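You operate a simulated robot arm through the tools that you are given. There is no shell and no other tool.

You run a simulated robot arm. Do the job below in one go: nothing can be reset, and whatever is moved stays where it is left.

JOB
Dust the blue banner, then smooth out its bubbles with the green pad.
Fine: dust with the yellow rag; put both back; the brown pad scratches the print. Set down upright: green pad. What is to be rubbed or washed off counts as gone when no trace of it is left.

It is judged by the outcome, as a careful person would: the job done as asked, and still so three seconds after it is handed in. It fails if anything else is knocked over, pushed out of place, dropped, spilled or broken.

ROBOT AND FRAMES
A 6-joint arm with a two-finger parallel gripper, fixed in place. Base frame: the origin is at the foot of the arm, x ahead of it, y to its left, z up; the work surface is at about z = 740. Readings come in mm, degrees, newtons and seconds.
Its first joint turns from -166.0 to 166.0 degrees. Payload 3.91 kg.
The tool frame sits at the grasp point between the pads (the TCP): z along the fingers, y along the line on which they close. The tips reach 30 mm beyond it. Largest opening 110 mm; finger width 20, thickness 10; the body of the gripper, 48 by 112 mm, starts 55 mm behind the TCP.
Orientation is that of the tool frame in the base frame, as a unit quaternion [w, x, y, z]. With the fingers straight down and closing along the base's y, the tool's x points along the base's -x, its y along +y and its z along -z.

CONTROLS
- The arm moves only by the tool servo_tool. Its argument "series" is a list of rows, each an object of numbers (a shift or turn left out is 0, a gripper value left out holds the last): "tx", "ty", "tz": the shift along the tool's x, y, z in units of 25 mm (1.0 is 25 mm); "ax", "ay", "az": the turn, a rotation vector about the tool's x, y, z in units of 4 degrees (1.0 is 4 degrees); "grip": the gripper command, from -1 (shut) to 1 (fully open), values between in proportion. In form: [{"tx": .., "ty": .., "tz": .., "ax": .., "ay": .., "az": .., "grip": ..}, ...]. A call has 1 to 20 rows; each row shifts and turns the commanded pose from where the row before left it, along the tool's axes as they then stand. A call with a number of a shift or a turn outside -1 to 1 is refused whole. Rows are played at 5 a second. More than 50 mm and 8.6 degrees between two rows, or a gripper value outside its range, and nothing of the call is played. A pose out of reach is approached as far as the arm can. The call stops where the force on the tool passes 40 N (or 10 N more than at its start, if that is more) or the arm is blocked; 0.2 s more then pass. Each finger travels about 108 mm/s and halts on what it meets, pressing with about 40 N; the grip force reading is that of the motor and also rises with nothing between the fingers. The clock runs only during rows and for 0.2 s after the last one: add rows that do not move to give the fingers time. It gives the time, the measured TCP pose, the force on the tool (base axes), the opening and the grip force at its end, in the units of the frame above (readings bear some noise), with the torque about the TCP (base axes, N m) and any sound that the robot's microphone picked up.
- Cameras (640 x 400 px; columns grow to the right, rows downward): "scene" is fixed at [398.6, 650.9, 1333.7]; the picture's right is [-0.73, -0.68, 0.00], its down [-0.36, 0.38, -0.85] and it looks along [0.58, -0.62, -0.52] (base axes); focal length 332 px, centre (320, 200). "wrist" rides on the gripper at [72, 17, -103] in the tool frame; the picture's right is [-0.23, 0.97, 0.00], its down [-0.76, -0.18, -0.62] and it looks along [-0.61, -0.14, 0.78] (tool axes); focal length 222 px, centre (320, 200). There is no depth. A picture from a camera that has moved, and an enlarged one, comes with that camera's place and axes in the base frame and with its lens.
- capture(camera): a new picture of that camera. No time passes.
- close_up(camera, box): a new picture of the part [left, top, right, bottom] of that camera's present view, enlarged. No time passes.
- sign_off(): hands the job in; it is judged then, once.

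Nothing tells you positions but the pictures and the camera data. Unless the task says otherwise, let go and move clear before handing in.

The tools are called as name(argument=value, ...) on one line, values as JSON. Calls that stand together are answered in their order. servo_tool: Moves the arm, as the interface text tells. Its arguments: {"type":"object","properties":{"series":{"type":"array"}},"required":["series"]} The other tools are called the same way: capture (camera) takes a picture; close_up (camera, box) takes an enlarged picture of a part of a camera's view; sign_off () hands the job in.

At the start:

```text
time: 0.0
eef_pos: [675.4, -225.7, 1031.1]
ee_rot: [0.002, 0.0, 1.0, 0.001]
ft_force: [0.1, -0.7, 0.0]
wrist_torque: [0.0, 0.03, -0.04]
grip_width: 109.9
grasp_force: 0.0
```

scene: 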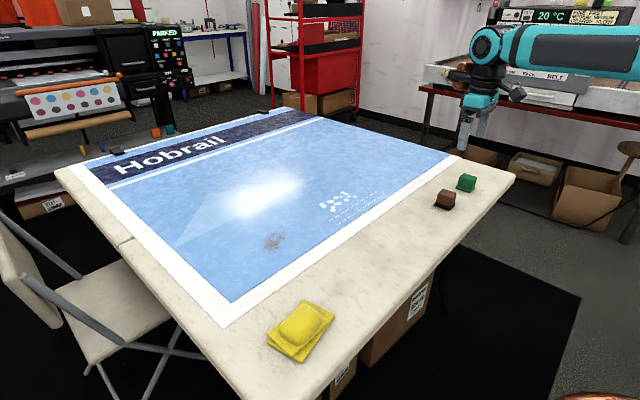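
wrist: 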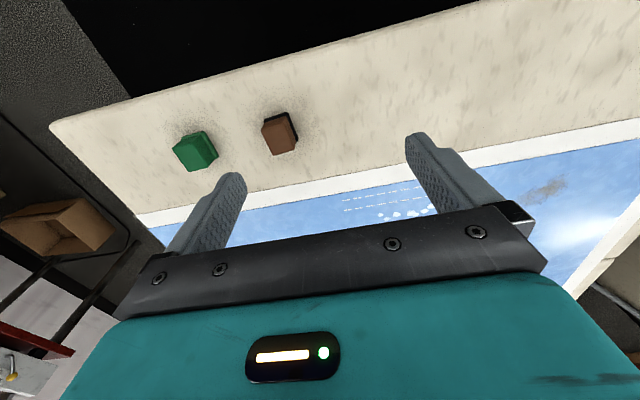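

I see a table with a blue banner, a yellow rag near the scene camera, and green and brown pads at the table's near edge. I'll take close-ups to locate the dust, the bubbles and the tools.

close_up(camera="scene", box=[220, 200, 380, 300])

close_up(camera="scene", box=[400, 150, 520, 225])

close_up(camera="scene", box=[240, 280, 368, 360])

close_up(camera="scene", box=[60, 100, 460, 350])

close_up(camera="wrist", box=[130, 80, 370, 230])

```text
4.00 times, centred on (300, 250) of scene
camera zoom: at [398.6, 650.9, 1333.7], right [-0.73, -0.68, 0.0], down [-0.36, 0.38, -0.85], along [0.58, -0.62, -0.52], focal length 1329 px, centre (400, 0)
```

zoom: 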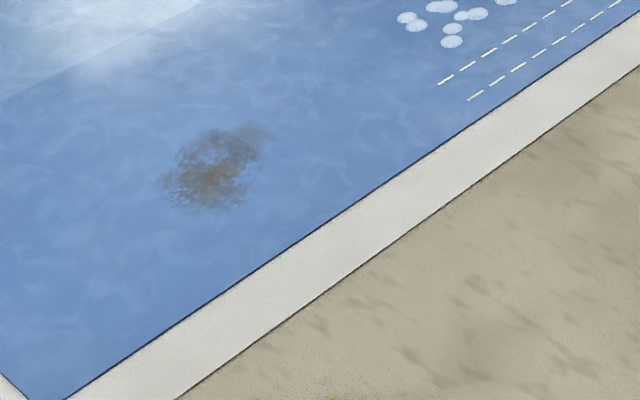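

```text
5.33 times, centred on (460, 188) of scene
camera zoom: at [398.6, 650.9, 1333.7], right [-0.73, -0.68, 0.0], down [-0.36, 0.38, -0.85], along [0.58, -0.62, -0.52], focal length 1772 px, centre (-427, 267)
```

zoom: 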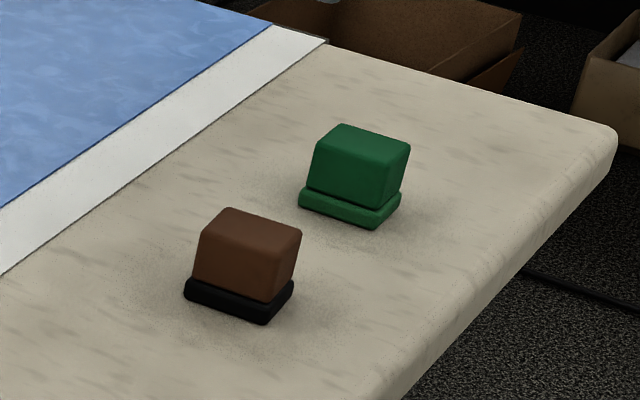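

```text
5.00 times, centred on (304, 320) of scene
camera zoom: at [398.6, 650.9, 1333.7], right [-0.73, -0.68, 0.0], down [-0.36, 0.38, -0.85], along [0.58, -0.62, -0.52], focal length 1661 px, centre (400, -400)
```

zoom: 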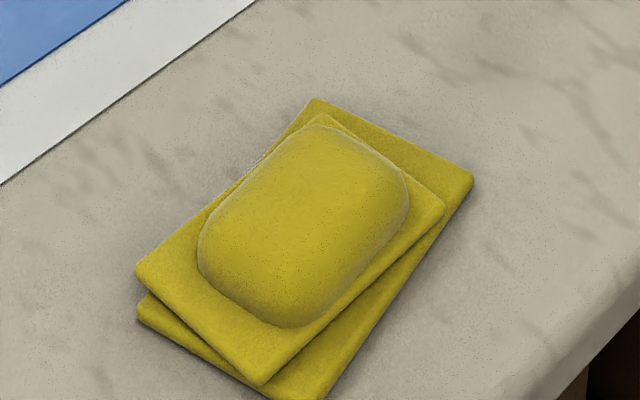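

```text
1.60 times, centred on (260, 225) of scene
camera zoom: at [398.6, 650.9, 1333.7], right [-0.73, -0.68, 0.0], down [-0.36, 0.38, -0.85], along [0.58, -0.62, -0.52], focal length 532 px, centre (416, 160)
```

zoom: 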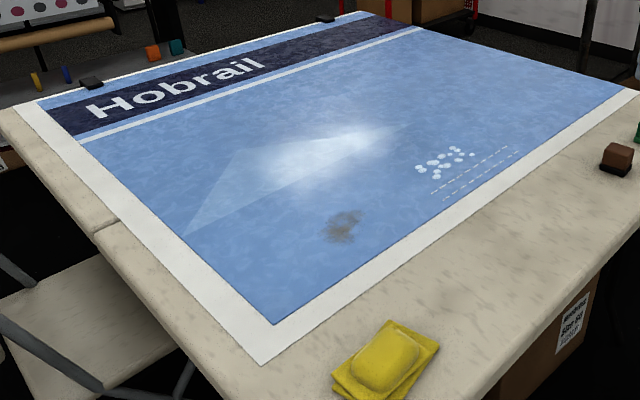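

```text
2.67 times, centred on (250, 155) of wrist
camera zoom: at [602.9, -208.3, 1133.6], right [0.23, 0.97, 0.0], down [0.76, -0.18, 0.62], along [0.61, -0.14, -0.78], focal length 592 px, centre (507, 320)
```

zoom: 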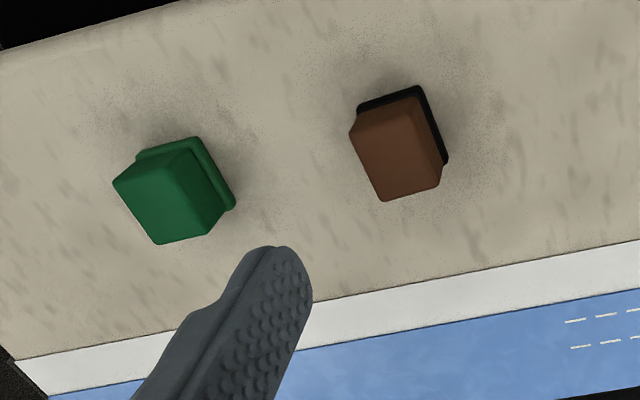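

The rag seems to be near (724, 356), the green pad near (730, -475), and the dust near (1000, 200). A cluster of white dots near (1005, -100) may be the bubbles, so I'll zoom in on it and on the other banner areas.

close_up(camera="scene", box=[308, 182, 388, 232])

close_up(camera="scene", box=[200, 160, 328, 240])

close_up(camera="scene", box=[300, 110, 460, 210])

close_up(camera="scene", box=[70, 110, 230, 210])

close_up(camera="wrist", box=[320, 150, 480, 250])

close_up(camera="wrist", box=[480, 120, 640, 220])

```text
8.00 times, centred on (348, 207) of scene
camera zoom: at [398.6, 650.9, 1333.7], right [-0.73, -0.68, 0.0], down [-0.36, 0.38, -0.85], along [0.58, -0.62, -0.52], focal length 2658 px, centre (96, 144)
```

zoom: 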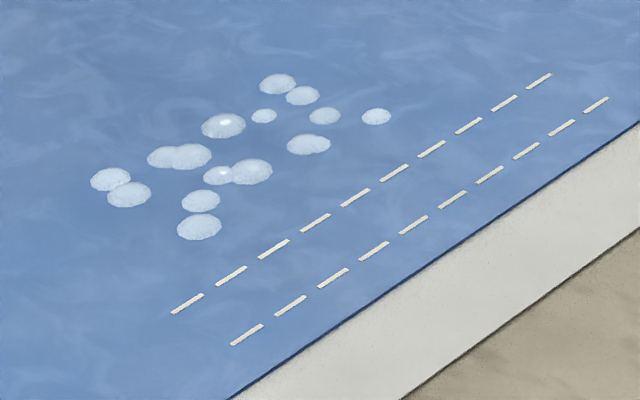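

```text
5.00 times, centred on (264, 200) of scene
camera zoom: at [398.6, 650.9, 1333.7], right [-0.73, -0.68, 0.0], down [-0.36, 0.38, -0.85], along [0.58, -0.62, -0.52], focal length 1661 px, centre (600, 200)
```

zoom: 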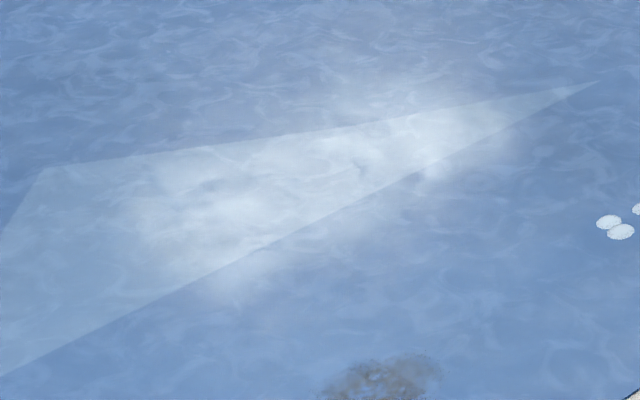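

```text
4.00 times, centred on (380, 160) of scene
camera zoom: at [398.6, 650.9, 1333.7], right [-0.73, -0.68, 0.0], down [-0.36, 0.38, -0.85], along [0.58, -0.62, -0.52], focal length 1329 px, centre (80, 360)
```

zoom: 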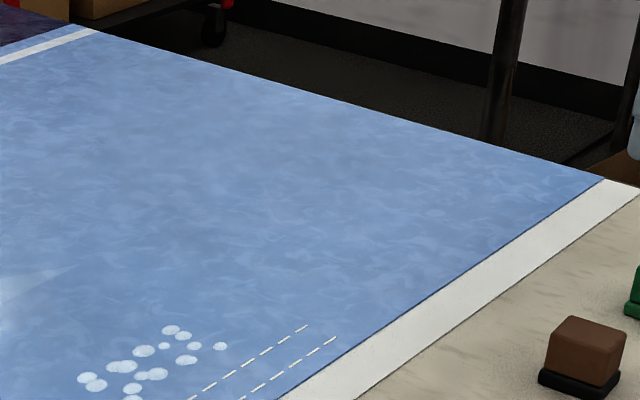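

```text
4.00 times, centred on (150, 160) of scene
camera zoom: at [398.6, 650.9, 1333.7], right [-0.73, -0.68, 0.0], down [-0.36, 0.38, -0.85], along [0.58, -0.62, -0.52], focal length 1329 px, centre (1000, 360)
```

zoom: 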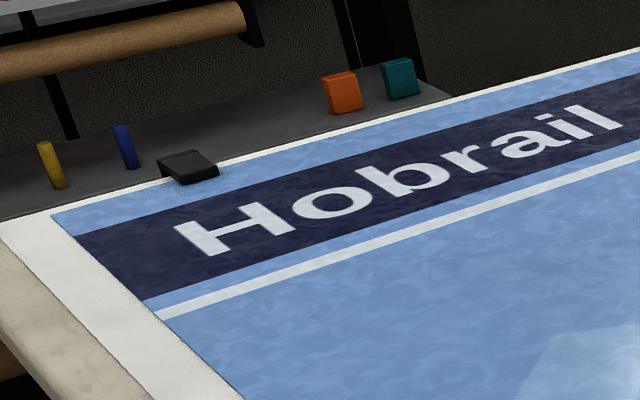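

```text
4.00 times, centred on (400, 200) of wrist
camera zoom: at [602.9, -208.3, 1133.6], right [0.23, 0.97, 0.0], down [0.76, -0.18, 0.62], along [0.61, -0.14, -0.78], focal length 888 px, centre (0, 200)
```

zoom: 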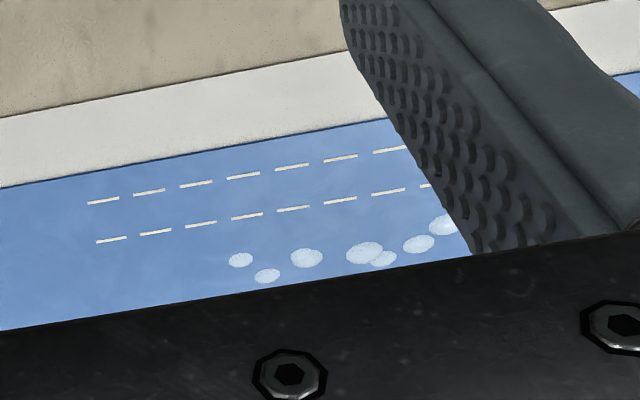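

```text
4.00 times, centred on (560, 170) of wrist
camera zoom: at [602.9, -208.3, 1133.6], right [0.23, 0.97, 0.0], down [0.76, -0.18, 0.62], along [0.61, -0.14, -0.78], focal length 888 px, centre (-640, 320)
```

zoom: 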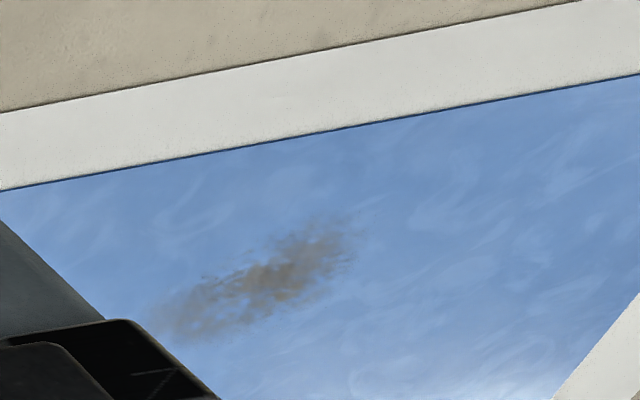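

The white dots look like raised bubbles at about x 975–1045, y -30 to -170. The smudge at about (1000, 200) is the dust. I'll carry the arm over the yellow rag first to see it from above.

servo_tool(series=[{"ty": 1, "grip": 1}, {"ty": 1}, {"ty": 1}, {"ty": 1}, {"ty": 1}, {"ty": 1}, {"ty": 1}, {"ty": 1}, {"ty": 1}, {"ty": 1}, {"ty": 1}, {"ty": 1}, {"ty": 1}, {"ty": 1}, {"ty": 1}, {"ty": 1}, {"ty": 1}, {"ty": 1}, {"ty": 1}, {"ty": 1}])

servo_tool(series=[{"ty": 1, "tz": 0.5}, {"ty": 1, "tz": 0.5}, {"ty": 0.6, "tz": 0.5}, {"tz": 0.5}, {"tz": 0.5}, {"tz": 0.5}, {"tz": 0.5}, {}])

capture(camera="wrist")

capture(camera="scene")

```text
time: 4.2
eef_pos: [676.6, 276.0, 1029.4]
ee_rot: [0.0, 0.001, 1.0, -0.001]
ft_force: [0.6, -0.6, -0.8]
wrist_torque: [0.04, -0.02, 0.02]
grip_width: 109.7
grasp_force: 0.1
```

```text
time: 6.0
eef_pos: [674.3, 339.9, 943.3]
ee_rot: [0.0, 0.0, 1.0, -0.001]
ft_force: [0.4, 0.8, 0.1]
wrist_torque: [0.0, 0.02, 0.0]
grip_width: 110.2
grasp_force: 0.1
```

```text
taken
camera wrist: at [601.8, 356.4, 1045.8], right [0.23, 0.97, 0.0], down [0.76, -0.18, 0.62], along [0.61, -0.14, -0.78], focal length 222 px, centre (320, 200)
```

wrist: 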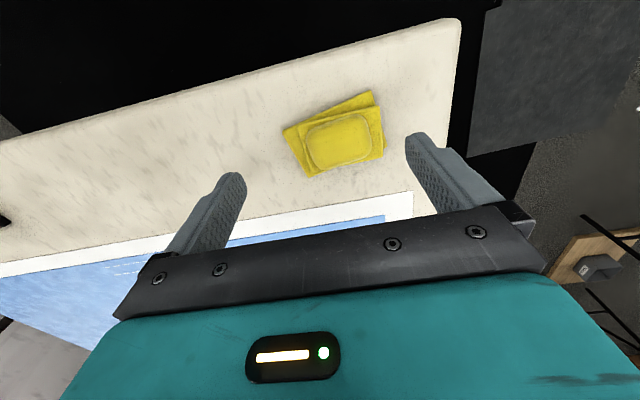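

```text
taken
```

scene: 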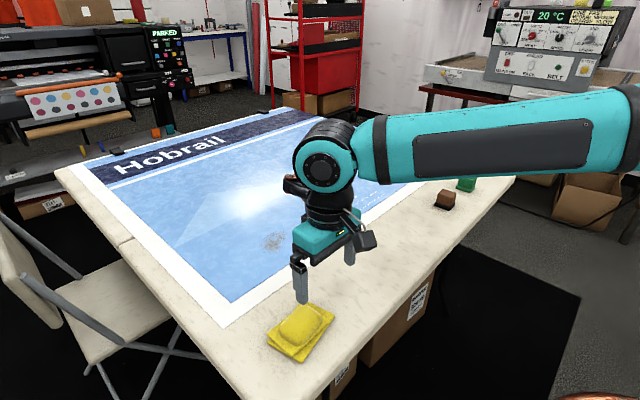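

The arm is now above the rag, and I need its exact place and angle for the grip. I'll enlarge it in both views.

close_up(camera="wrist", box=[264, 80, 408, 190])

close_up(camera="scene", box=[256, 290, 352, 370])

```text
3.64 times, centred on (336, 135) of wrist
camera zoom: at [601.8, 356.4, 1045.8], right [0.23, 0.97, 0.0], down [0.76, -0.18, 0.62], along [0.61, -0.14, -0.78], focal length 808 px, centre (262, 436)
```

zoom: 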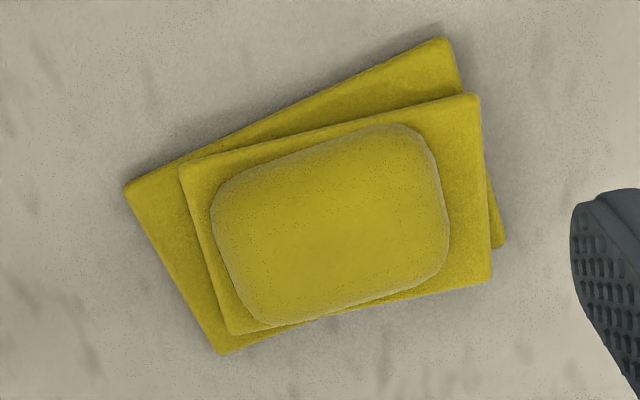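

```text
5.00 times, centred on (304, 330) of scene
camera zoom: at [398.6, 650.9, 1333.7], right [-0.73, -0.68, 0.0], down [-0.36, 0.38, -0.85], along [0.58, -0.62, -0.52], focal length 1661 px, centre (400, -450)
```

zoom: 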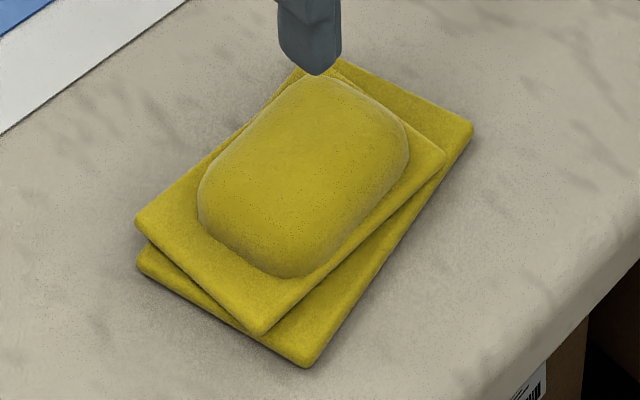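

The rag's top pack is at about (736, 356) with its lump centred near (732, 351), turned about 7° from the y axis. The dust and bubbles lie past the straight-down reach, so I'll turn to yaw 8° and lean the tool 20° outward. Then I'll test the reach above the dust before picking anything up.

servo_tool(series=[{"az": -1}, {"az": -1}, {"ay": -1}, {"ay": -1}, {"ay": -1}, {"ay": -1}, {"ay": -1}, {}])

servo_tool(series=[{"tx": -0.887, "ty": -0.688, "tz": 0.688}, {"tx": -0.887, "ty": -0.688, "tz": 0.688}, {"tx": -0.887, "ty": -0.688, "tz": 0.688}, {"tx": -0.887, "ty": -0.688, "tz": 0.688}, {"tx": -0.887, "ty": -0.688, "tz": 0.688}, {"tx": -0.887, "ty": -0.688, "tz": 0.688}, {"tx": -0.887, "ty": -0.688, "tz": 0.688}, {"tx": -0.887, "ty": -0.688, "tz": 0.688}, {"tx": -0.887, "ty": -0.688, "tz": 0.688}, {"tx": -0.887, "ty": -0.688, "tz": 0.688}, {"tx": -0.887, "ty": -0.688, "tz": 0.688}, {"tx": -0.887, "ty": -0.688, "tz": 0.688}, {}, {}])

capture(camera="wrist")

capture(camera="scene")

```text
time: 7.8
eef_pos: [674.8, 340.2, 943.9]
ee_rot: [0.174, -0.068, 0.982, 0.011]
ft_force: [-0.4, 0.3, 0.1]
wrist_torque: [0.04, -0.02, 0.02]
grip_width: 109.7
grasp_force: 0.1
```

```text
time: 10.8
eef_pos: [1021.9, 178.0, 840.1]
ee_rot: [0.173, -0.069, 0.982, 0.012]
ft_force: [-0.7, 0.1, 0.9]
wrist_torque: [-0.01, 0.01, 0.02]
grip_width: 109.9
grasp_force: 0.0
```

```text
taken
camera wrist: at [917.8, 180.9, 912.3], right [0.08, 0.99, 0.08], down [0.52, -0.11, 0.85], along [0.85, -0.02, -0.53], focal length 222 px, centre (320, 200)
```

wrist: 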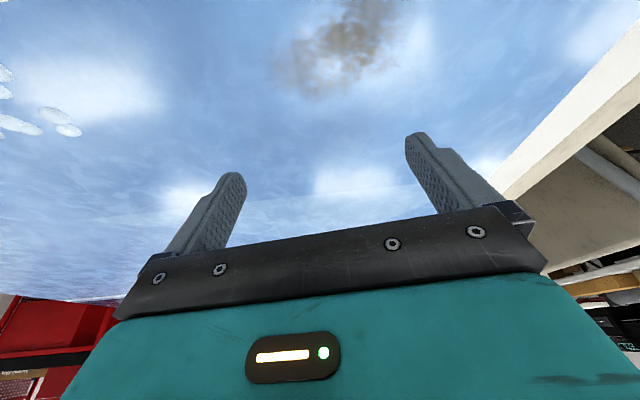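

```text
taken
```

scene: 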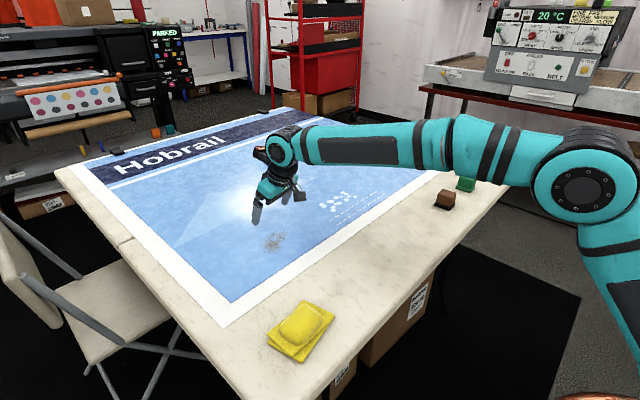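

The arm reached (1022, 178) with the 20° lean. I'll check a bit lower and farther out, where the wipe will be.

servo_tool(series=[{"tx": -0.06, "ty": -0.05, "tz": 0.87}, {"tx": -0.06, "ty": -0.05, "tz": 0.87}, {}, {}])

capture(camera="wrist")

```text
time: 11.8
eef_pos: [1040.3, 177.7, 801.7]
ee_rot: [0.174, -0.068, 0.982, 0.012]
ft_force: [0.0, -0.4, 0.1]
wrist_torque: [0.02, -0.02, -0.04]
grip_width: 110.1
grasp_force: 0.0
```

```text
taken
camera wrist: at [935.2, 180.6, 872.0], right [0.08, 0.99, 0.08], down [0.52, -0.11, 0.85], along [0.85, -0.02, -0.53], focal length 222 px, centre (320, 200)
```

wrist: 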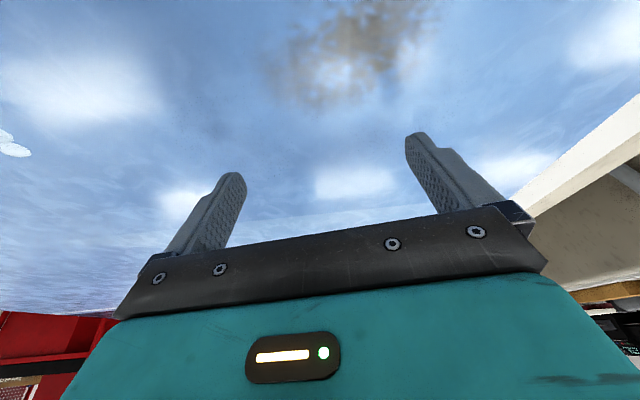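

The reach is good to about 1055 mm. I'll look closely at the dust's full extent, including any faint specks.

close_up(camera="wrist", box=[200, 0, 520, 200])

close_up(camera="wrist", box=[0, 0, 320, 200])

close_up(camera="scene", box=[220, 210, 320, 272])

```text
2.00 times, centred on (360, 100) of wrist
camera zoom: at [935.2, 180.6, 872.0], right [0.08, 0.99, 0.08], down [0.52, -0.11, 0.85], along [0.85, -0.02, -0.53], focal length 444 px, centre (240, 400)
```

zoom: 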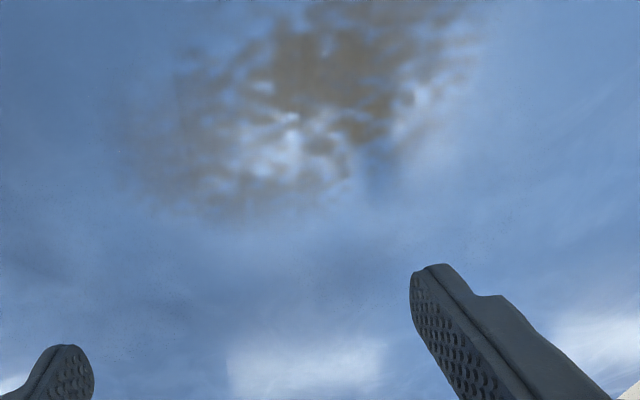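

```text
2.00 times, centred on (160, 100) of wrist
camera zoom: at [935.2, 180.6, 872.0], right [0.08, 0.99, 0.08], down [0.52, -0.11, 0.85], along [0.85, -0.02, -0.53], focal length 444 px, centre (640, 400)
```

zoom: 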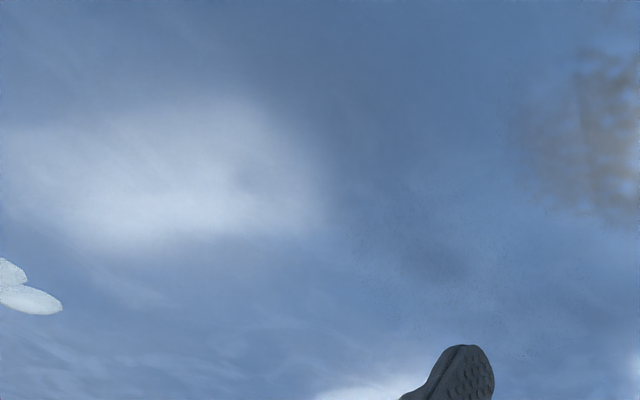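

```text
6.40 times, centred on (270, 241) of scene
camera zoom: at [398.6, 650.9, 1333.7], right [-0.73, -0.68, 0.0], down [-0.36, 0.38, -0.85], along [0.58, -0.62, -0.52], focal length 2126 px, centre (640, -62)
```

zoom: 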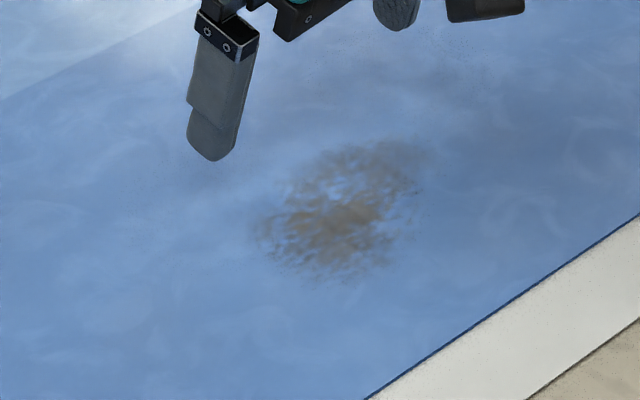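

The dust spans about x 955–1038, y 143–245. I'll go back over the rag, holding the same lean, to take it by its lump.

servo_tool(series=[{"tz": -0.8}, {"tx": 0.85, "ty": 0.715, "tz": -0.415}, {"tx": 0.85, "ty": 0.715, "tz": -0.415}, {"tx": 0.85, "ty": 0.715, "tz": -0.415}, {"tx": 0.85, "ty": 0.715, "tz": -0.415}, {"tx": 0.85, "ty": 0.715, "tz": -0.415}, {"tx": 0.85, "ty": 0.715, "tz": -0.415}, {"tx": 0.85, "ty": 0.715, "tz": -0.415}, {"tx": 0.85, "ty": 0.715, "tz": -0.415}, {"tx": 0.85, "ty": 0.715, "tz": -0.415}, {"tx": 0.85, "ty": 0.715, "tz": -0.415}, {"tx": 0.85, "ty": 0.715, "tz": -0.415}, {"tx": 0.85, "ty": 0.715, "tz": -0.415}, {}, {}])

capture(camera="wrist")

close_up(camera="scene", box=[240, 250, 400, 370])

```text
time: 15.0
eef_pos: [722.4, 351.2, 849.0]
ee_rot: [0.173, -0.068, 0.982, 0.011]
ft_force: [-0.4, -1.4, 0.5]
wrist_torque: [0.02, -0.02, 0.0]
grip_width: 110.4
grasp_force: 0.0
```

```text
taken
camera wrist: at [619.5, 354.5, 920.6], right [0.08, 0.99, 0.08], down [0.52, -0.11, 0.85], along [0.85, -0.02, -0.53], focal length 222 px, centre (320, 200)
```

wrist: 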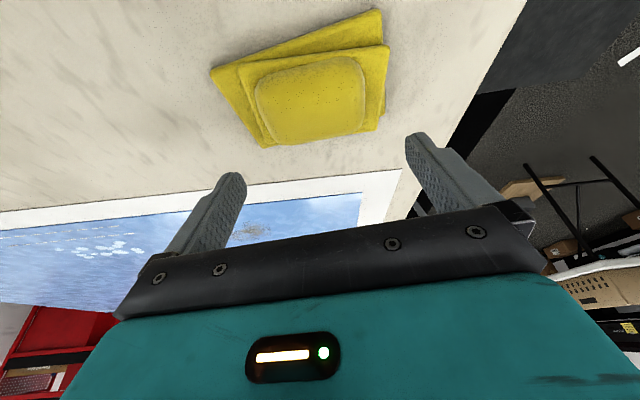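

```text
3.33 times, centred on (320, 310) of scene
camera zoom: at [398.6, 650.9, 1333.7], right [-0.73, -0.68, 0.0], down [-0.36, 0.38, -0.85], along [0.58, -0.62, -0.52], focal length 1107 px, centre (320, -167)
```

zoom: 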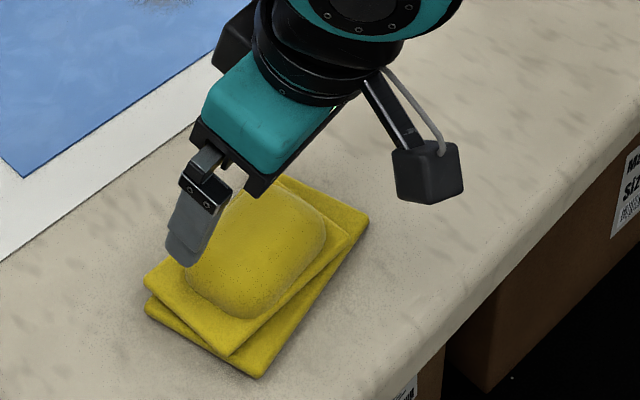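

The rag is below the fingers. I'll enlarge the lump from this lower angle to judge its height and centre.

close_up(camera="wrist", box=[200, 0, 420, 150])

```text
2.67 times, centred on (310, 75) of wrist
camera zoom: at [619.5, 354.5, 920.6], right [0.08, 0.99, 0.08], down [0.52, -0.11, 0.85], along [0.85, -0.02, -0.53], focal length 592 px, centre (347, 533)
```

zoom: 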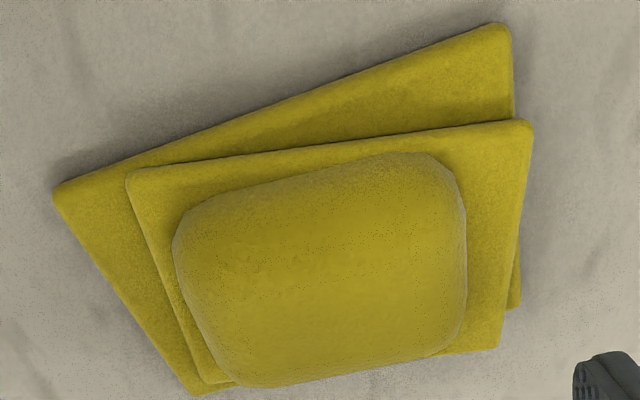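

The lump stands about 16–19 mm above the top layer, which is at z ≈ 757. I'll lower the open fingers beside it, stopping with the tips just above that layer.

servo_tool(series=[{"tx": 0.155, "tz": 0.48}, {"tx": 0.155, "tz": 0.48}, {"tx": 0.155, "tz": 0.48}, {"tx": 0.155, "tz": 0.48}, {}])

capture(camera="wrist")

close_up(camera="scene", box=[240, 270, 360, 360])

```text
time: 16.2
eef_pos: [726.0, 351.6, 795.3]
ee_rot: [0.175, -0.068, 0.982, 0.011]
ft_force: [0.1, -0.1, -0.3]
wrist_torque: [-0.02, -0.01, -0.01]
grip_width: 109.9
grasp_force: 0.0
```

```text
taken
camera wrist: at [621.4, 353.8, 868.7], right [0.08, 0.99, 0.08], down [0.52, -0.1, 0.85], along [0.85, -0.02, -0.53], focal length 222 px, centre (320, 200)
```

wrist: 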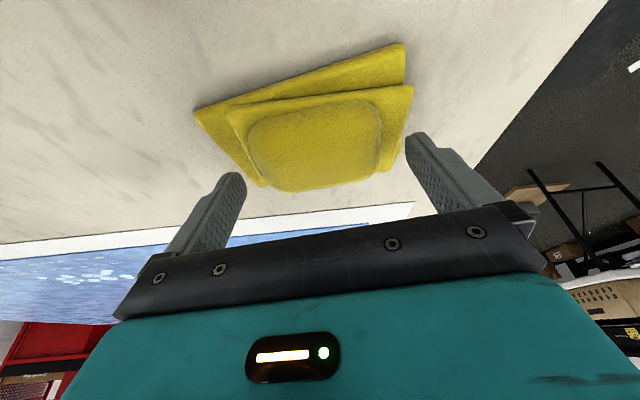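

```text
4.44 times, centred on (300, 315) of scene
camera zoom: at [398.6, 650.9, 1333.7], right [-0.73, -0.68, 0.0], down [-0.36, 0.38, -0.85], along [0.58, -0.62, -0.52], focal length 1476 px, centre (409, -311)
```

zoom: 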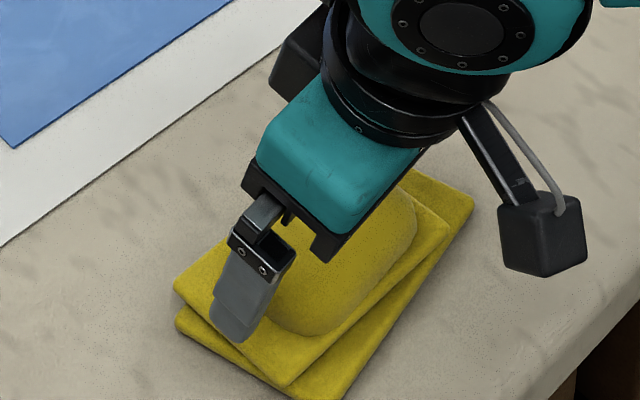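

The fingers straddle the lump with the tips just above the layer. I'll enlarge the view to confirm the alignment before closing.

close_up(camera="wrist", box=[180, 30, 440, 210])

```text
2.22 times, centred on (310, 120) of wrist
camera zoom: at [621.4, 353.8, 868.7], right [0.08, 0.99, 0.08], down [0.52, -0.1, 0.85], along [0.85, -0.02, -0.53], focal length 494 px, centre (342, 378)
```

zoom: 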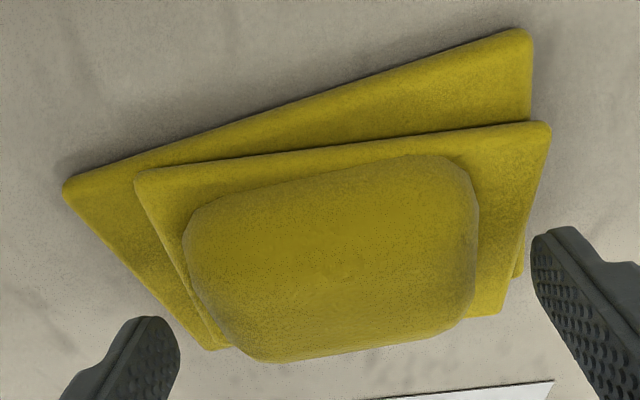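

The lump is centred between the fingers to within about 2 mm. I'll go down 4 mm more and close on it.

servo_tool(series=[{"tx": 0.055, "tz": 0.15}, {}, {"grip": 0.6}, {"grip": 0.2}, {"grip": -1}, {"grip": -1}, {"grip": -1}])

capture(camera="wrist")

close_up(camera="scene", box=[240, 270, 360, 360])

```text
time: 17.8
eef_pos: [725.9, 351.0, 794.5]
ee_rot: [0.173, -0.069, 0.982, 0.011]
ft_force: [-0.6, -0.2, -0.3]
wrist_torque: [-0.02, 0.01, 0.0]
grip_width: 84.1
grasp_force: 40.2
```

```text
taken
camera wrist: at [620.8, 354.5, 865.1], right [0.08, 0.99, 0.08], down [0.52, -0.1, 0.85], along [0.85, -0.02, -0.53], focal length 222 px, centre (320, 200)
```

wrist: 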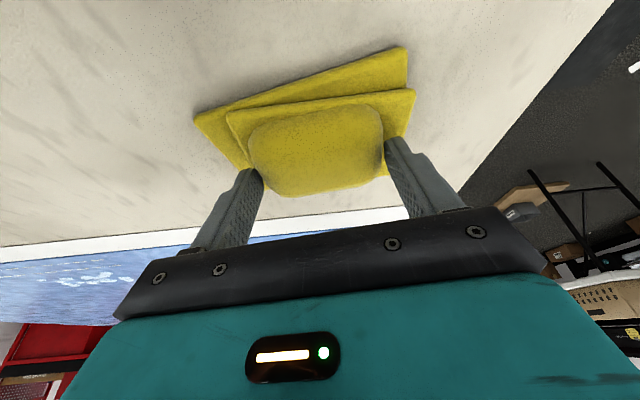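

```text
4.44 times, centred on (300, 315) of scene
camera zoom: at [398.6, 650.9, 1333.7], right [-0.73, -0.68, 0.0], down [-0.36, 0.38, -0.85], along [0.58, -0.62, -0.52], focal length 1476 px, centre (409, -311)
```

zoom: 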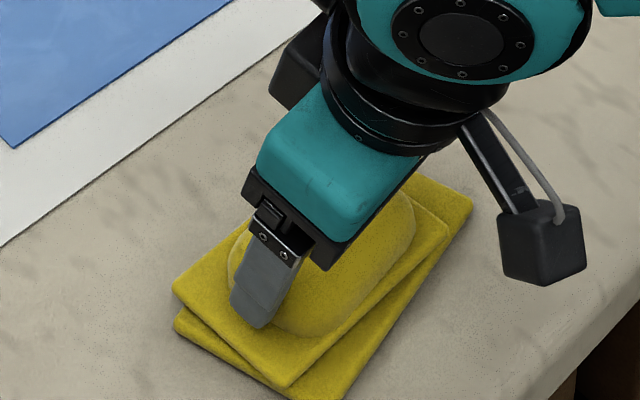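

The grip holds at 84 mm with 40 N. I'll lift straight up 40 mm and check that the whole rag comes along.

servo_tool(series=[{"tx": -0.137, "tz": -0.376}, {"tx": -0.137, "tz": -0.376}, {"tx": -0.137, "tz": -0.376}, {"tx": -0.137, "tz": -0.376}, {}])

capture(camera="wrist")

close_up(camera="scene", box=[240, 270, 360, 360])

```text
time: 19.0
eef_pos: [725.5, 352.7, 834.5]
ee_rot: [0.173, -0.068, 0.983, 0.011]
ft_force: [-0.1, -0.8, -0.9]
wrist_torque: [-0.02, -0.02, 0.03]
grip_width: 84.0
grasp_force: 40.1
```

```text
taken
camera wrist: at [620.8, 355.1, 906.5], right [0.08, 0.99, 0.08], down [0.52, -0.11, 0.85], along [0.85, -0.02, -0.53], focal length 222 px, centre (320, 200)
```

wrist: 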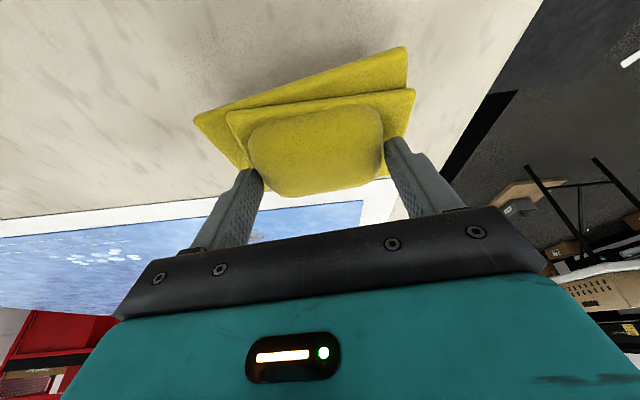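

```text
4.44 times, centred on (300, 315) of scene
camera zoom: at [398.6, 650.9, 1333.7], right [-0.73, -0.68, 0.0], down [-0.36, 0.38, -0.85], along [0.58, -0.62, -0.52], focal length 1476 px, centre (409, -311)
```

zoom: 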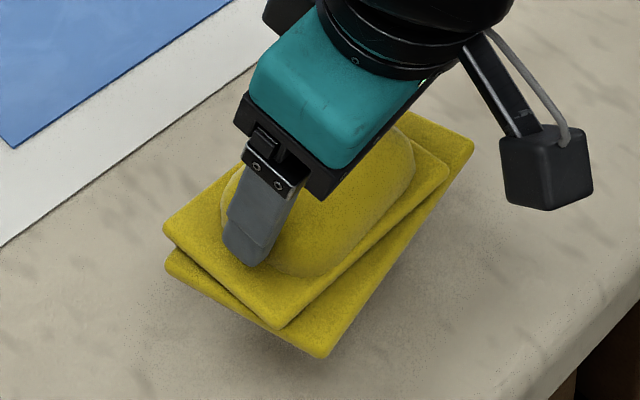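

The whole rag lifted cleanly and hasn't shifted in the grip. I'll carry it at this height to above the dust.

servo_tool(series=[{"tx": -0.746, "ty": -0.626, "tz": 0.2715}, {"tx": -0.746, "ty": -0.626, "tz": 0.2715}, {"tx": -0.746, "ty": -0.626, "tz": 0.2715}, {"tx": -0.746, "ty": -0.626, "tz": 0.2715}, {"tx": -0.746, "ty": -0.626, "tz": 0.2715}, {"tx": -0.746, "ty": -0.626, "tz": 0.2715}, {"tx": -0.746, "ty": -0.626, "tz": 0.2715}, {"tx": -0.746, "ty": -0.626, "tz": 0.2715}, {"tx": -0.746, "ty": -0.626, "tz": 0.2715}, {"tx": -0.746, "ty": -0.626, "tz": 0.2715}, {"tx": -0.746, "ty": -0.626, "tz": 0.2715}, {"tx": -0.746, "ty": -0.626, "tz": 0.2715}, {}, {}])

capture(camera="scene")

capture(camera="wrist")

```text
time: 22.0
eef_pos: [987.0, 200.3, 834.0]
ee_rot: [0.174, -0.068, 0.982, 0.011]
ft_force: [0.3, -0.2, -0.8]
wrist_torque: [0.0, 0.02, -0.03]
grip_width: 83.8
grasp_force: 40.3
```

```text
taken
```

scene: 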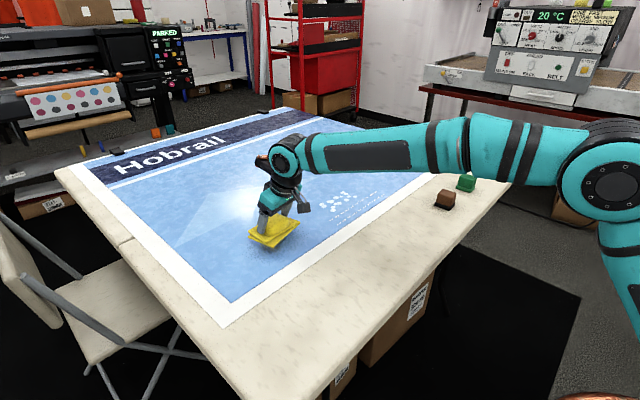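

```text
taken
camera wrist: at [882.3, 202.4, 905.7], right [0.08, 0.99, 0.08], down [0.52, -0.1, 0.85], along [0.85, -0.02, -0.53], focal length 222 px, centre (320, 200)
```

wrist: 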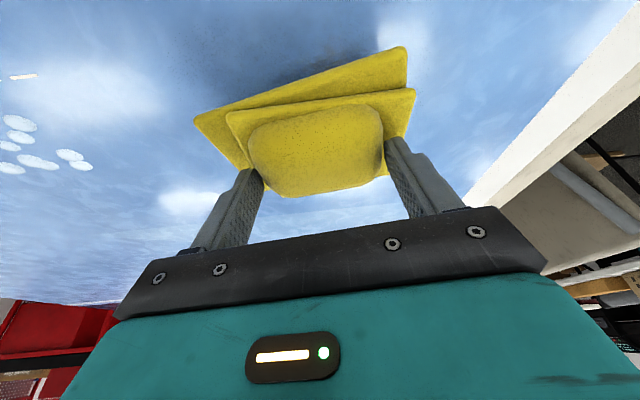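

The rag is over the dust. I'll lower it most of the way, then approach contact in small steps while watching the force.

servo_tool(series=[{"tx": 0.116, "tz": 0.3195}, {"tx": 0.116, "tz": 0.3195}, {"tx": 0.116, "tz": 0.3195}, {"tx": 0.116, "tz": 0.3195}, {"tx": 0.02736, "tz": 0.0752}, {"tx": 0.02736, "tz": 0.0752}, {}])

servo_tool(series=[{"tx": 0.01368, "tz": 0.0376}, {"tx": 0.01368, "tz": 0.0376}, {}])

```text
time: 23.6
eef_pos: [987.0, 200.1, 797.0]
ee_rot: [0.173, -0.068, 0.983, 0.011]
ft_force: [-0.9, 0.7, 1.2]
wrist_torque: [-0.06, 0.03, 0.03]
grip_width: 84.0
grasp_force: 40.1
```

```text
time: 24.4
eef_pos: [986.8, 199.5, 797.0]
ee_rot: [0.175, -0.068, 0.982, 0.011]
ft_force: [5.3, 1.7, 19.8]
wrist_torque: [-0.03, -0.16, 0.02]
grip_width: 83.9
grasp_force: 39.7
```

Contact is made at about 20 N. I'll wipe the dusty area with strokes along y and then x at this height.

servo_tool(series=[{"tx": -0.0785, "ty": 0.594, "tz": 0.0285}, {"tx": -0.0785, "ty": 0.594, "tz": 0.0285}, {"tx": 0.0785, "ty": -0.594, "tz": -0.0285}, {"tx": 0.0785, "ty": -0.594, "tz": -0.0285}, {"tx": 0.0785, "ty": -0.594, "tz": -0.0285}, {"tx": 0.0785, "ty": -0.594, "tz": -0.0285}, {"tx": -0.0785, "ty": 0.594, "tz": 0.0285}, {"tx": -0.0785, "ty": 0.594, "tz": 0.0285}, {}])

capture(camera="scene")

capture(camera="wrist")

```text
time: 26.0
eef_pos: [988.0, 173.5, 796.9]
ee_rot: [0.175, -0.067, 0.982, 0.01]
ft_force: [1.3, -5.0, 12.2]
wrist_torque: [0.15, -0.02, -0.06]
grip_width: 84.1
grasp_force: 40.2
stopped in row 7: the force on the tool passed its limit at 40 N (the readings are from after the stop); the commanded pose is now the measured one
```

```text
taken
```

scene: 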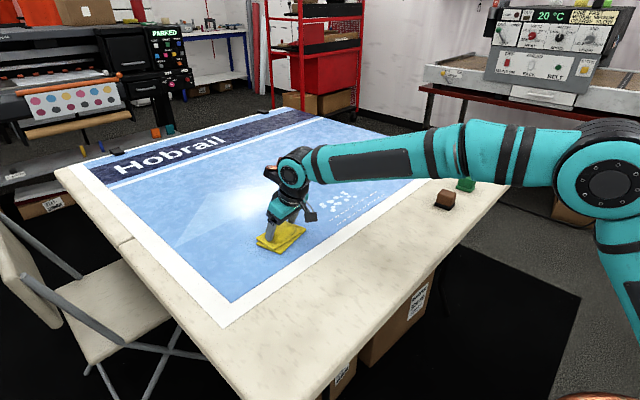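

```text
taken
camera wrist: at [883.1, 178.9, 867.4], right [0.08, 0.99, 0.08], down [0.52, -0.11, 0.85], along [0.85, -0.03, -0.52], focal length 222 px, centre (320, 200)
```

wrist: 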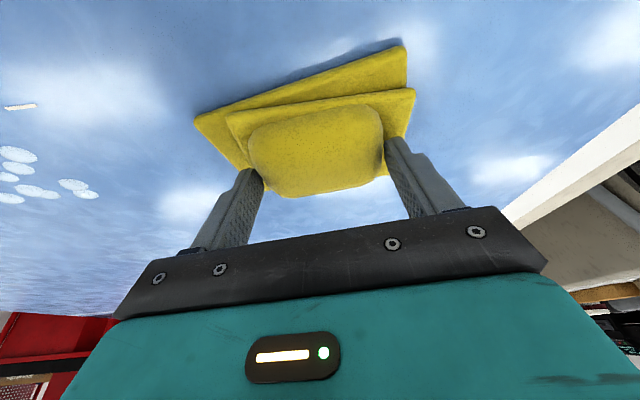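

The wipe moved, but the reversal tripped the force limit, so the pads stopped near y = 175 with 12 N still on the rag. I'll continue with slower, smaller strokes.

servo_tool(series=[{}, {"tx": -0.0418, "ty": 0.317, "tz": 0.0152}, {"tx": -0.0418, "ty": 0.317, "tz": 0.0152}, {"tx": -0.0418, "ty": 0.317, "tz": 0.0152}, {"tx": -0.0418, "ty": 0.317, "tz": 0.0152}, {"tx": -0.0418, "ty": 0.317, "tz": 0.0152}, {"tx": -0.0418, "ty": 0.317, "tz": 0.0152}, {}])

capture(camera="wrist")

close_up(camera="scene", box=[220, 180, 340, 270])

```text
time: 27.8
eef_pos: [985.0, 224.3, 795.9]
ee_rot: [0.174, -0.067, 0.982, 0.01]
ft_force: [0.5, -6.5, 21.3]
wrist_torque: [-0.09, -0.21, -0.14]
grip_width: 83.9
grasp_force: 39.7
```

```text
taken
camera wrist: at [882.0, 226.9, 867.3], right [0.08, 0.99, 0.08], down [0.52, -0.11, 0.85], along [0.85, -0.03, -0.52], focal length 222 px, centre (320, 200)
```

wrist: 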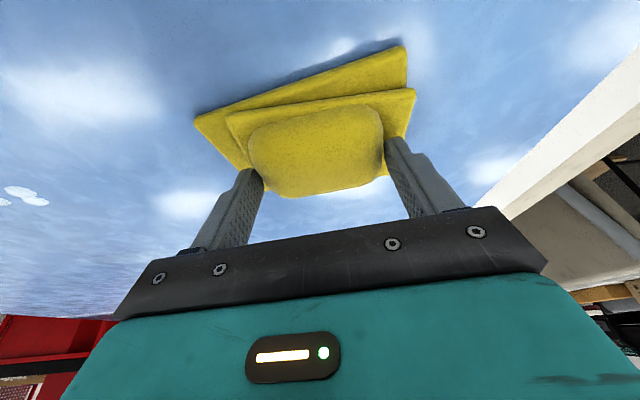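

```text
4.44 times, centred on (280, 225) of scene
camera zoom: at [398.6, 650.9, 1333.7], right [-0.73, -0.68, 0.0], down [-0.36, 0.38, -0.85], along [0.58, -0.62, -0.52], focal length 1476 px, centre (498, 89)
```

zoom: 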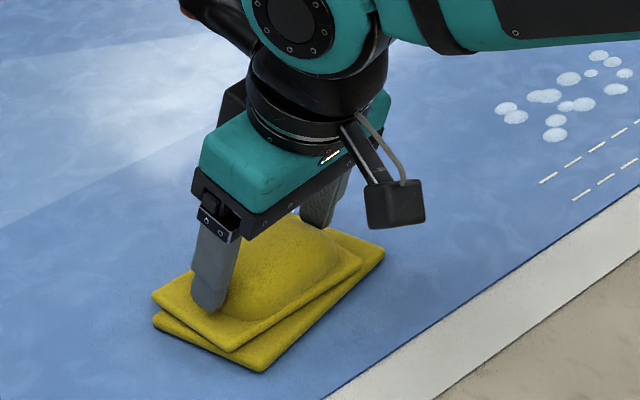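

The visible dust looks much reduced. I'll keep wiping toward +x, then back along -y, to cover the far edge.

servo_tool(series=[{"tx": -0.2, "ty": -0.03, "tz": 0.071}, {"tx": -0.2, "ty": -0.03, "tz": 0.071}, {"tx": -0.2, "ty": -0.03, "tz": 0.071}, {"tx": -0.2, "ty": -0.03, "tz": 0.071}, {}, {"tx": 0.0418, "ty": -0.317, "tz": -0.0152}, {"tx": 0.0418, "ty": -0.317, "tz": -0.0152}, {"tx": 0.0418, "ty": -0.317, "tz": -0.0152}, {"tx": 0.0418, "ty": -0.317, "tz": -0.0152}, {"tx": 0.0418, "ty": -0.317, "tz": -0.0152}, {"tx": 0.0418, "ty": -0.317, "tz": -0.0152}, {"tx": 0.0418, "ty": -0.317, "tz": -0.0152}, {}])

close_up(camera="scene", box=[220, 180, 340, 270])

```text
time: 30.6
eef_pos: [1009.0, 168.1, 795.3]
ee_rot: [0.175, -0.066, 0.982, 0.01]
ft_force: [1.5, 12.5, 33.4]
wrist_torque: [0.55, -0.33, 0.12]
grip_width: 83.9
grasp_force: 39.9
```

```text
4.44 times, centred on (280, 225) of scene
camera zoom: at [398.6, 650.9, 1333.7], right [-0.73, -0.68, 0.0], down [-0.36, 0.38, -0.85], along [0.58, -0.62, -0.52], focal length 1476 px, centre (498, 89)
```

zoom: 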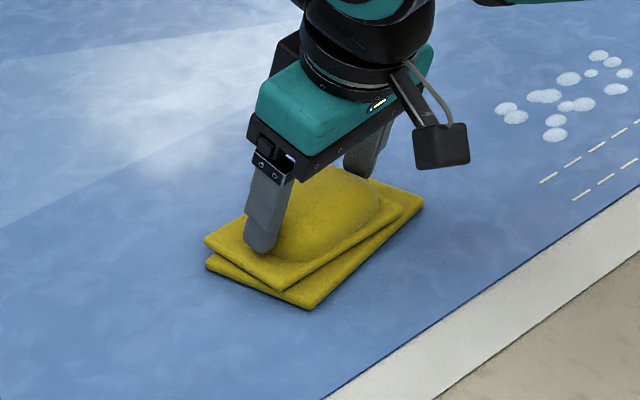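

Normal force rose to 33 N, so I'll ease up 1 mm and then sweep back toward -x and +y.

servo_tool(series=[{"tx": -0.0178, "tz": -0.049}, {}, {"tx": 0.2, "ty": 0.03, "tz": -0.073}, {"tx": 0.2, "ty": 0.03, "tz": -0.073}, {"tx": 0.2, "ty": 0.03, "tz": -0.073}, {"tx": 0.2, "ty": 0.03, "tz": -0.073}, {"tx": 0.2, "ty": 0.03, "tz": -0.073}, {"tx": 0.2, "ty": 0.03, "tz": -0.073}, {"tx": 0.2, "ty": 0.03, "tz": -0.073}, {"tx": 0.2, "ty": 0.03, "tz": -0.073}, {}])

close_up(camera="scene", box=[220, 180, 340, 270])

capture(camera="wrist")

```text
time: 33.0
eef_pos: [966.9, 168.4, 795.9]
ee_rot: [0.174, -0.067, 0.982, 0.01]
ft_force: [-1.8, -1.4, 2.5]
wrist_torque: [0.0, 0.06, -0.01]
grip_width: 83.6
grasp_force: 40.2
```

```text
4.44 times, centred on (280, 225) of scene
camera zoom: at [398.6, 650.9, 1333.7], right [-0.73, -0.68, 0.0], down [-0.36, 0.38, -0.85], along [0.58, -0.62, -0.52], focal length 1476 px, centre (498, 89)
```

zoom: 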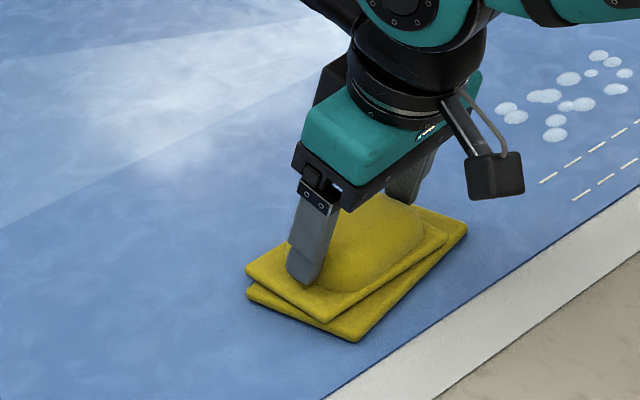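

```text
taken
camera wrist: at [861.5, 171.9, 867.1], right [0.08, 0.99, 0.07], down [0.52, -0.1, 0.85], along [0.85, -0.03, -0.53], focal length 222 px, centre (320, 200)
```

wrist: 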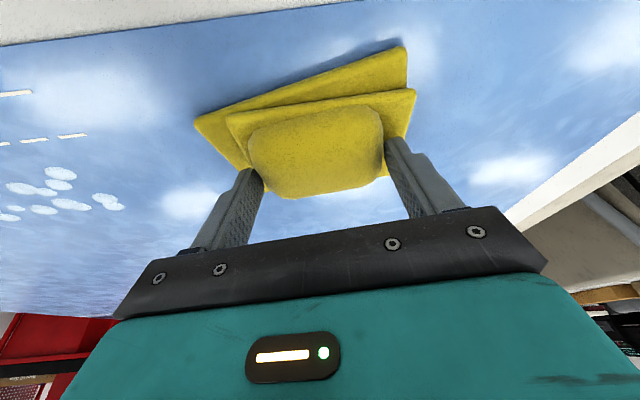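

Contact is light now at 2.5 N. I'll press about 1 mm more, sweep along +y on the near side, then lift to inspect.

servo_tool(series=[{"tx": 0.0137, "tz": 0.0376}, {}, {"tx": -0.0418, "ty": 0.317, "tz": 0.0152}, {"tx": -0.0418, "ty": 0.317, "tz": 0.0152}, {"tx": -0.0418, "ty": 0.317, "tz": 0.0152}, {"tx": -0.0418, "ty": 0.317, "tz": 0.0152}, {"tx": -0.0418, "ty": 0.317, "tz": 0.0152}, {"tx": -0.0418, "ty": 0.317, "tz": 0.0152}, {"tx": -0.0418, "ty": 0.317, "tz": 0.0152}, {}])

servo_tool(series=[{"tx": -0.137, "tz": -0.376}, {"tx": -0.137, "tz": -0.376}, {"tx": -0.137, "tz": -0.376}, {"tx": -0.137, "tz": -0.376}, {"tx": 0.74, "ty": 0.12, "tz": -0.27}, {"tx": 0.74, "ty": 0.12, "tz": -0.27}, {"tx": 0.74, "ty": 0.12, "tz": -0.27}, {"tx": 0.74, "ty": 0.12, "tz": -0.27}, {"tx": 0.74, "ty": 0.12, "tz": -0.27}, {}])

close_up(camera="scene", box=[220, 190, 340, 280])

capture(camera="wrist")

```text
time: 35.2
eef_pos: [966.1, 223.9, 795.6]
ee_rot: [0.174, -0.067, 0.982, 0.01]
ft_force: [-0.3, -2.7, 7.9]
wrist_torque: [0.01, -0.1, -0.04]
grip_width: 84.1
grasp_force: 40.1
```

```text
time: 37.4
eef_pos: [866.7, 225.5, 835.0]
ee_rot: [0.174, -0.068, 0.982, 0.011]
ft_force: [-0.2, -0.2, -0.4]
wrist_torque: [0.0, -0.02, -0.01]
grip_width: 83.9
grasp_force: 40.2
```

```text
4.44 times, centred on (280, 235) of scene
camera zoom: at [398.6, 650.9, 1333.7], right [-0.73, -0.68, 0.0], down [-0.36, 0.38, -0.85], along [0.58, -0.62, -0.52], focal length 1476 px, centre (498, 44)
```

zoom: 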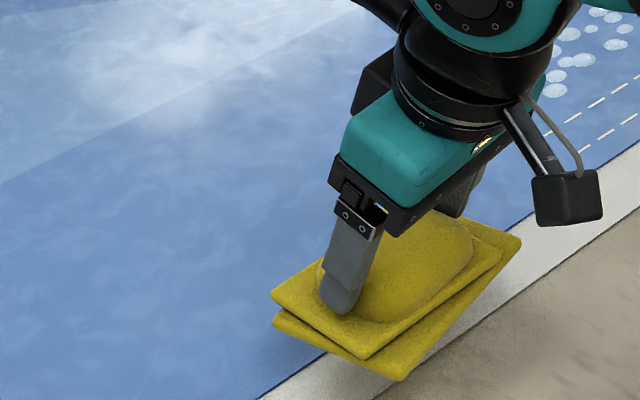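

```text
taken
camera wrist: at [761.6, 229.0, 906.4], right [0.08, 0.99, 0.08], down [0.52, -0.11, 0.85], along [0.85, -0.03, -0.53], focal length 222 px, centre (320, 200)
```

wrist: 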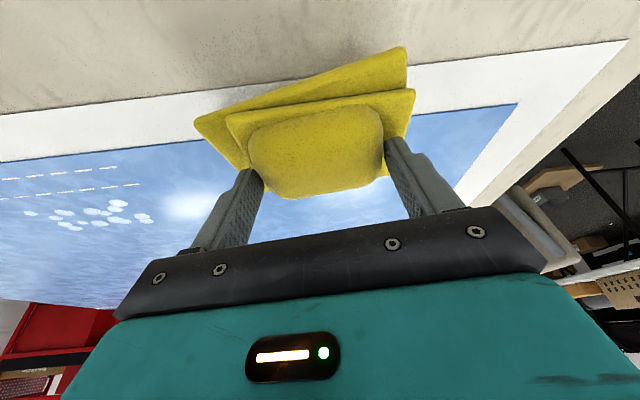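

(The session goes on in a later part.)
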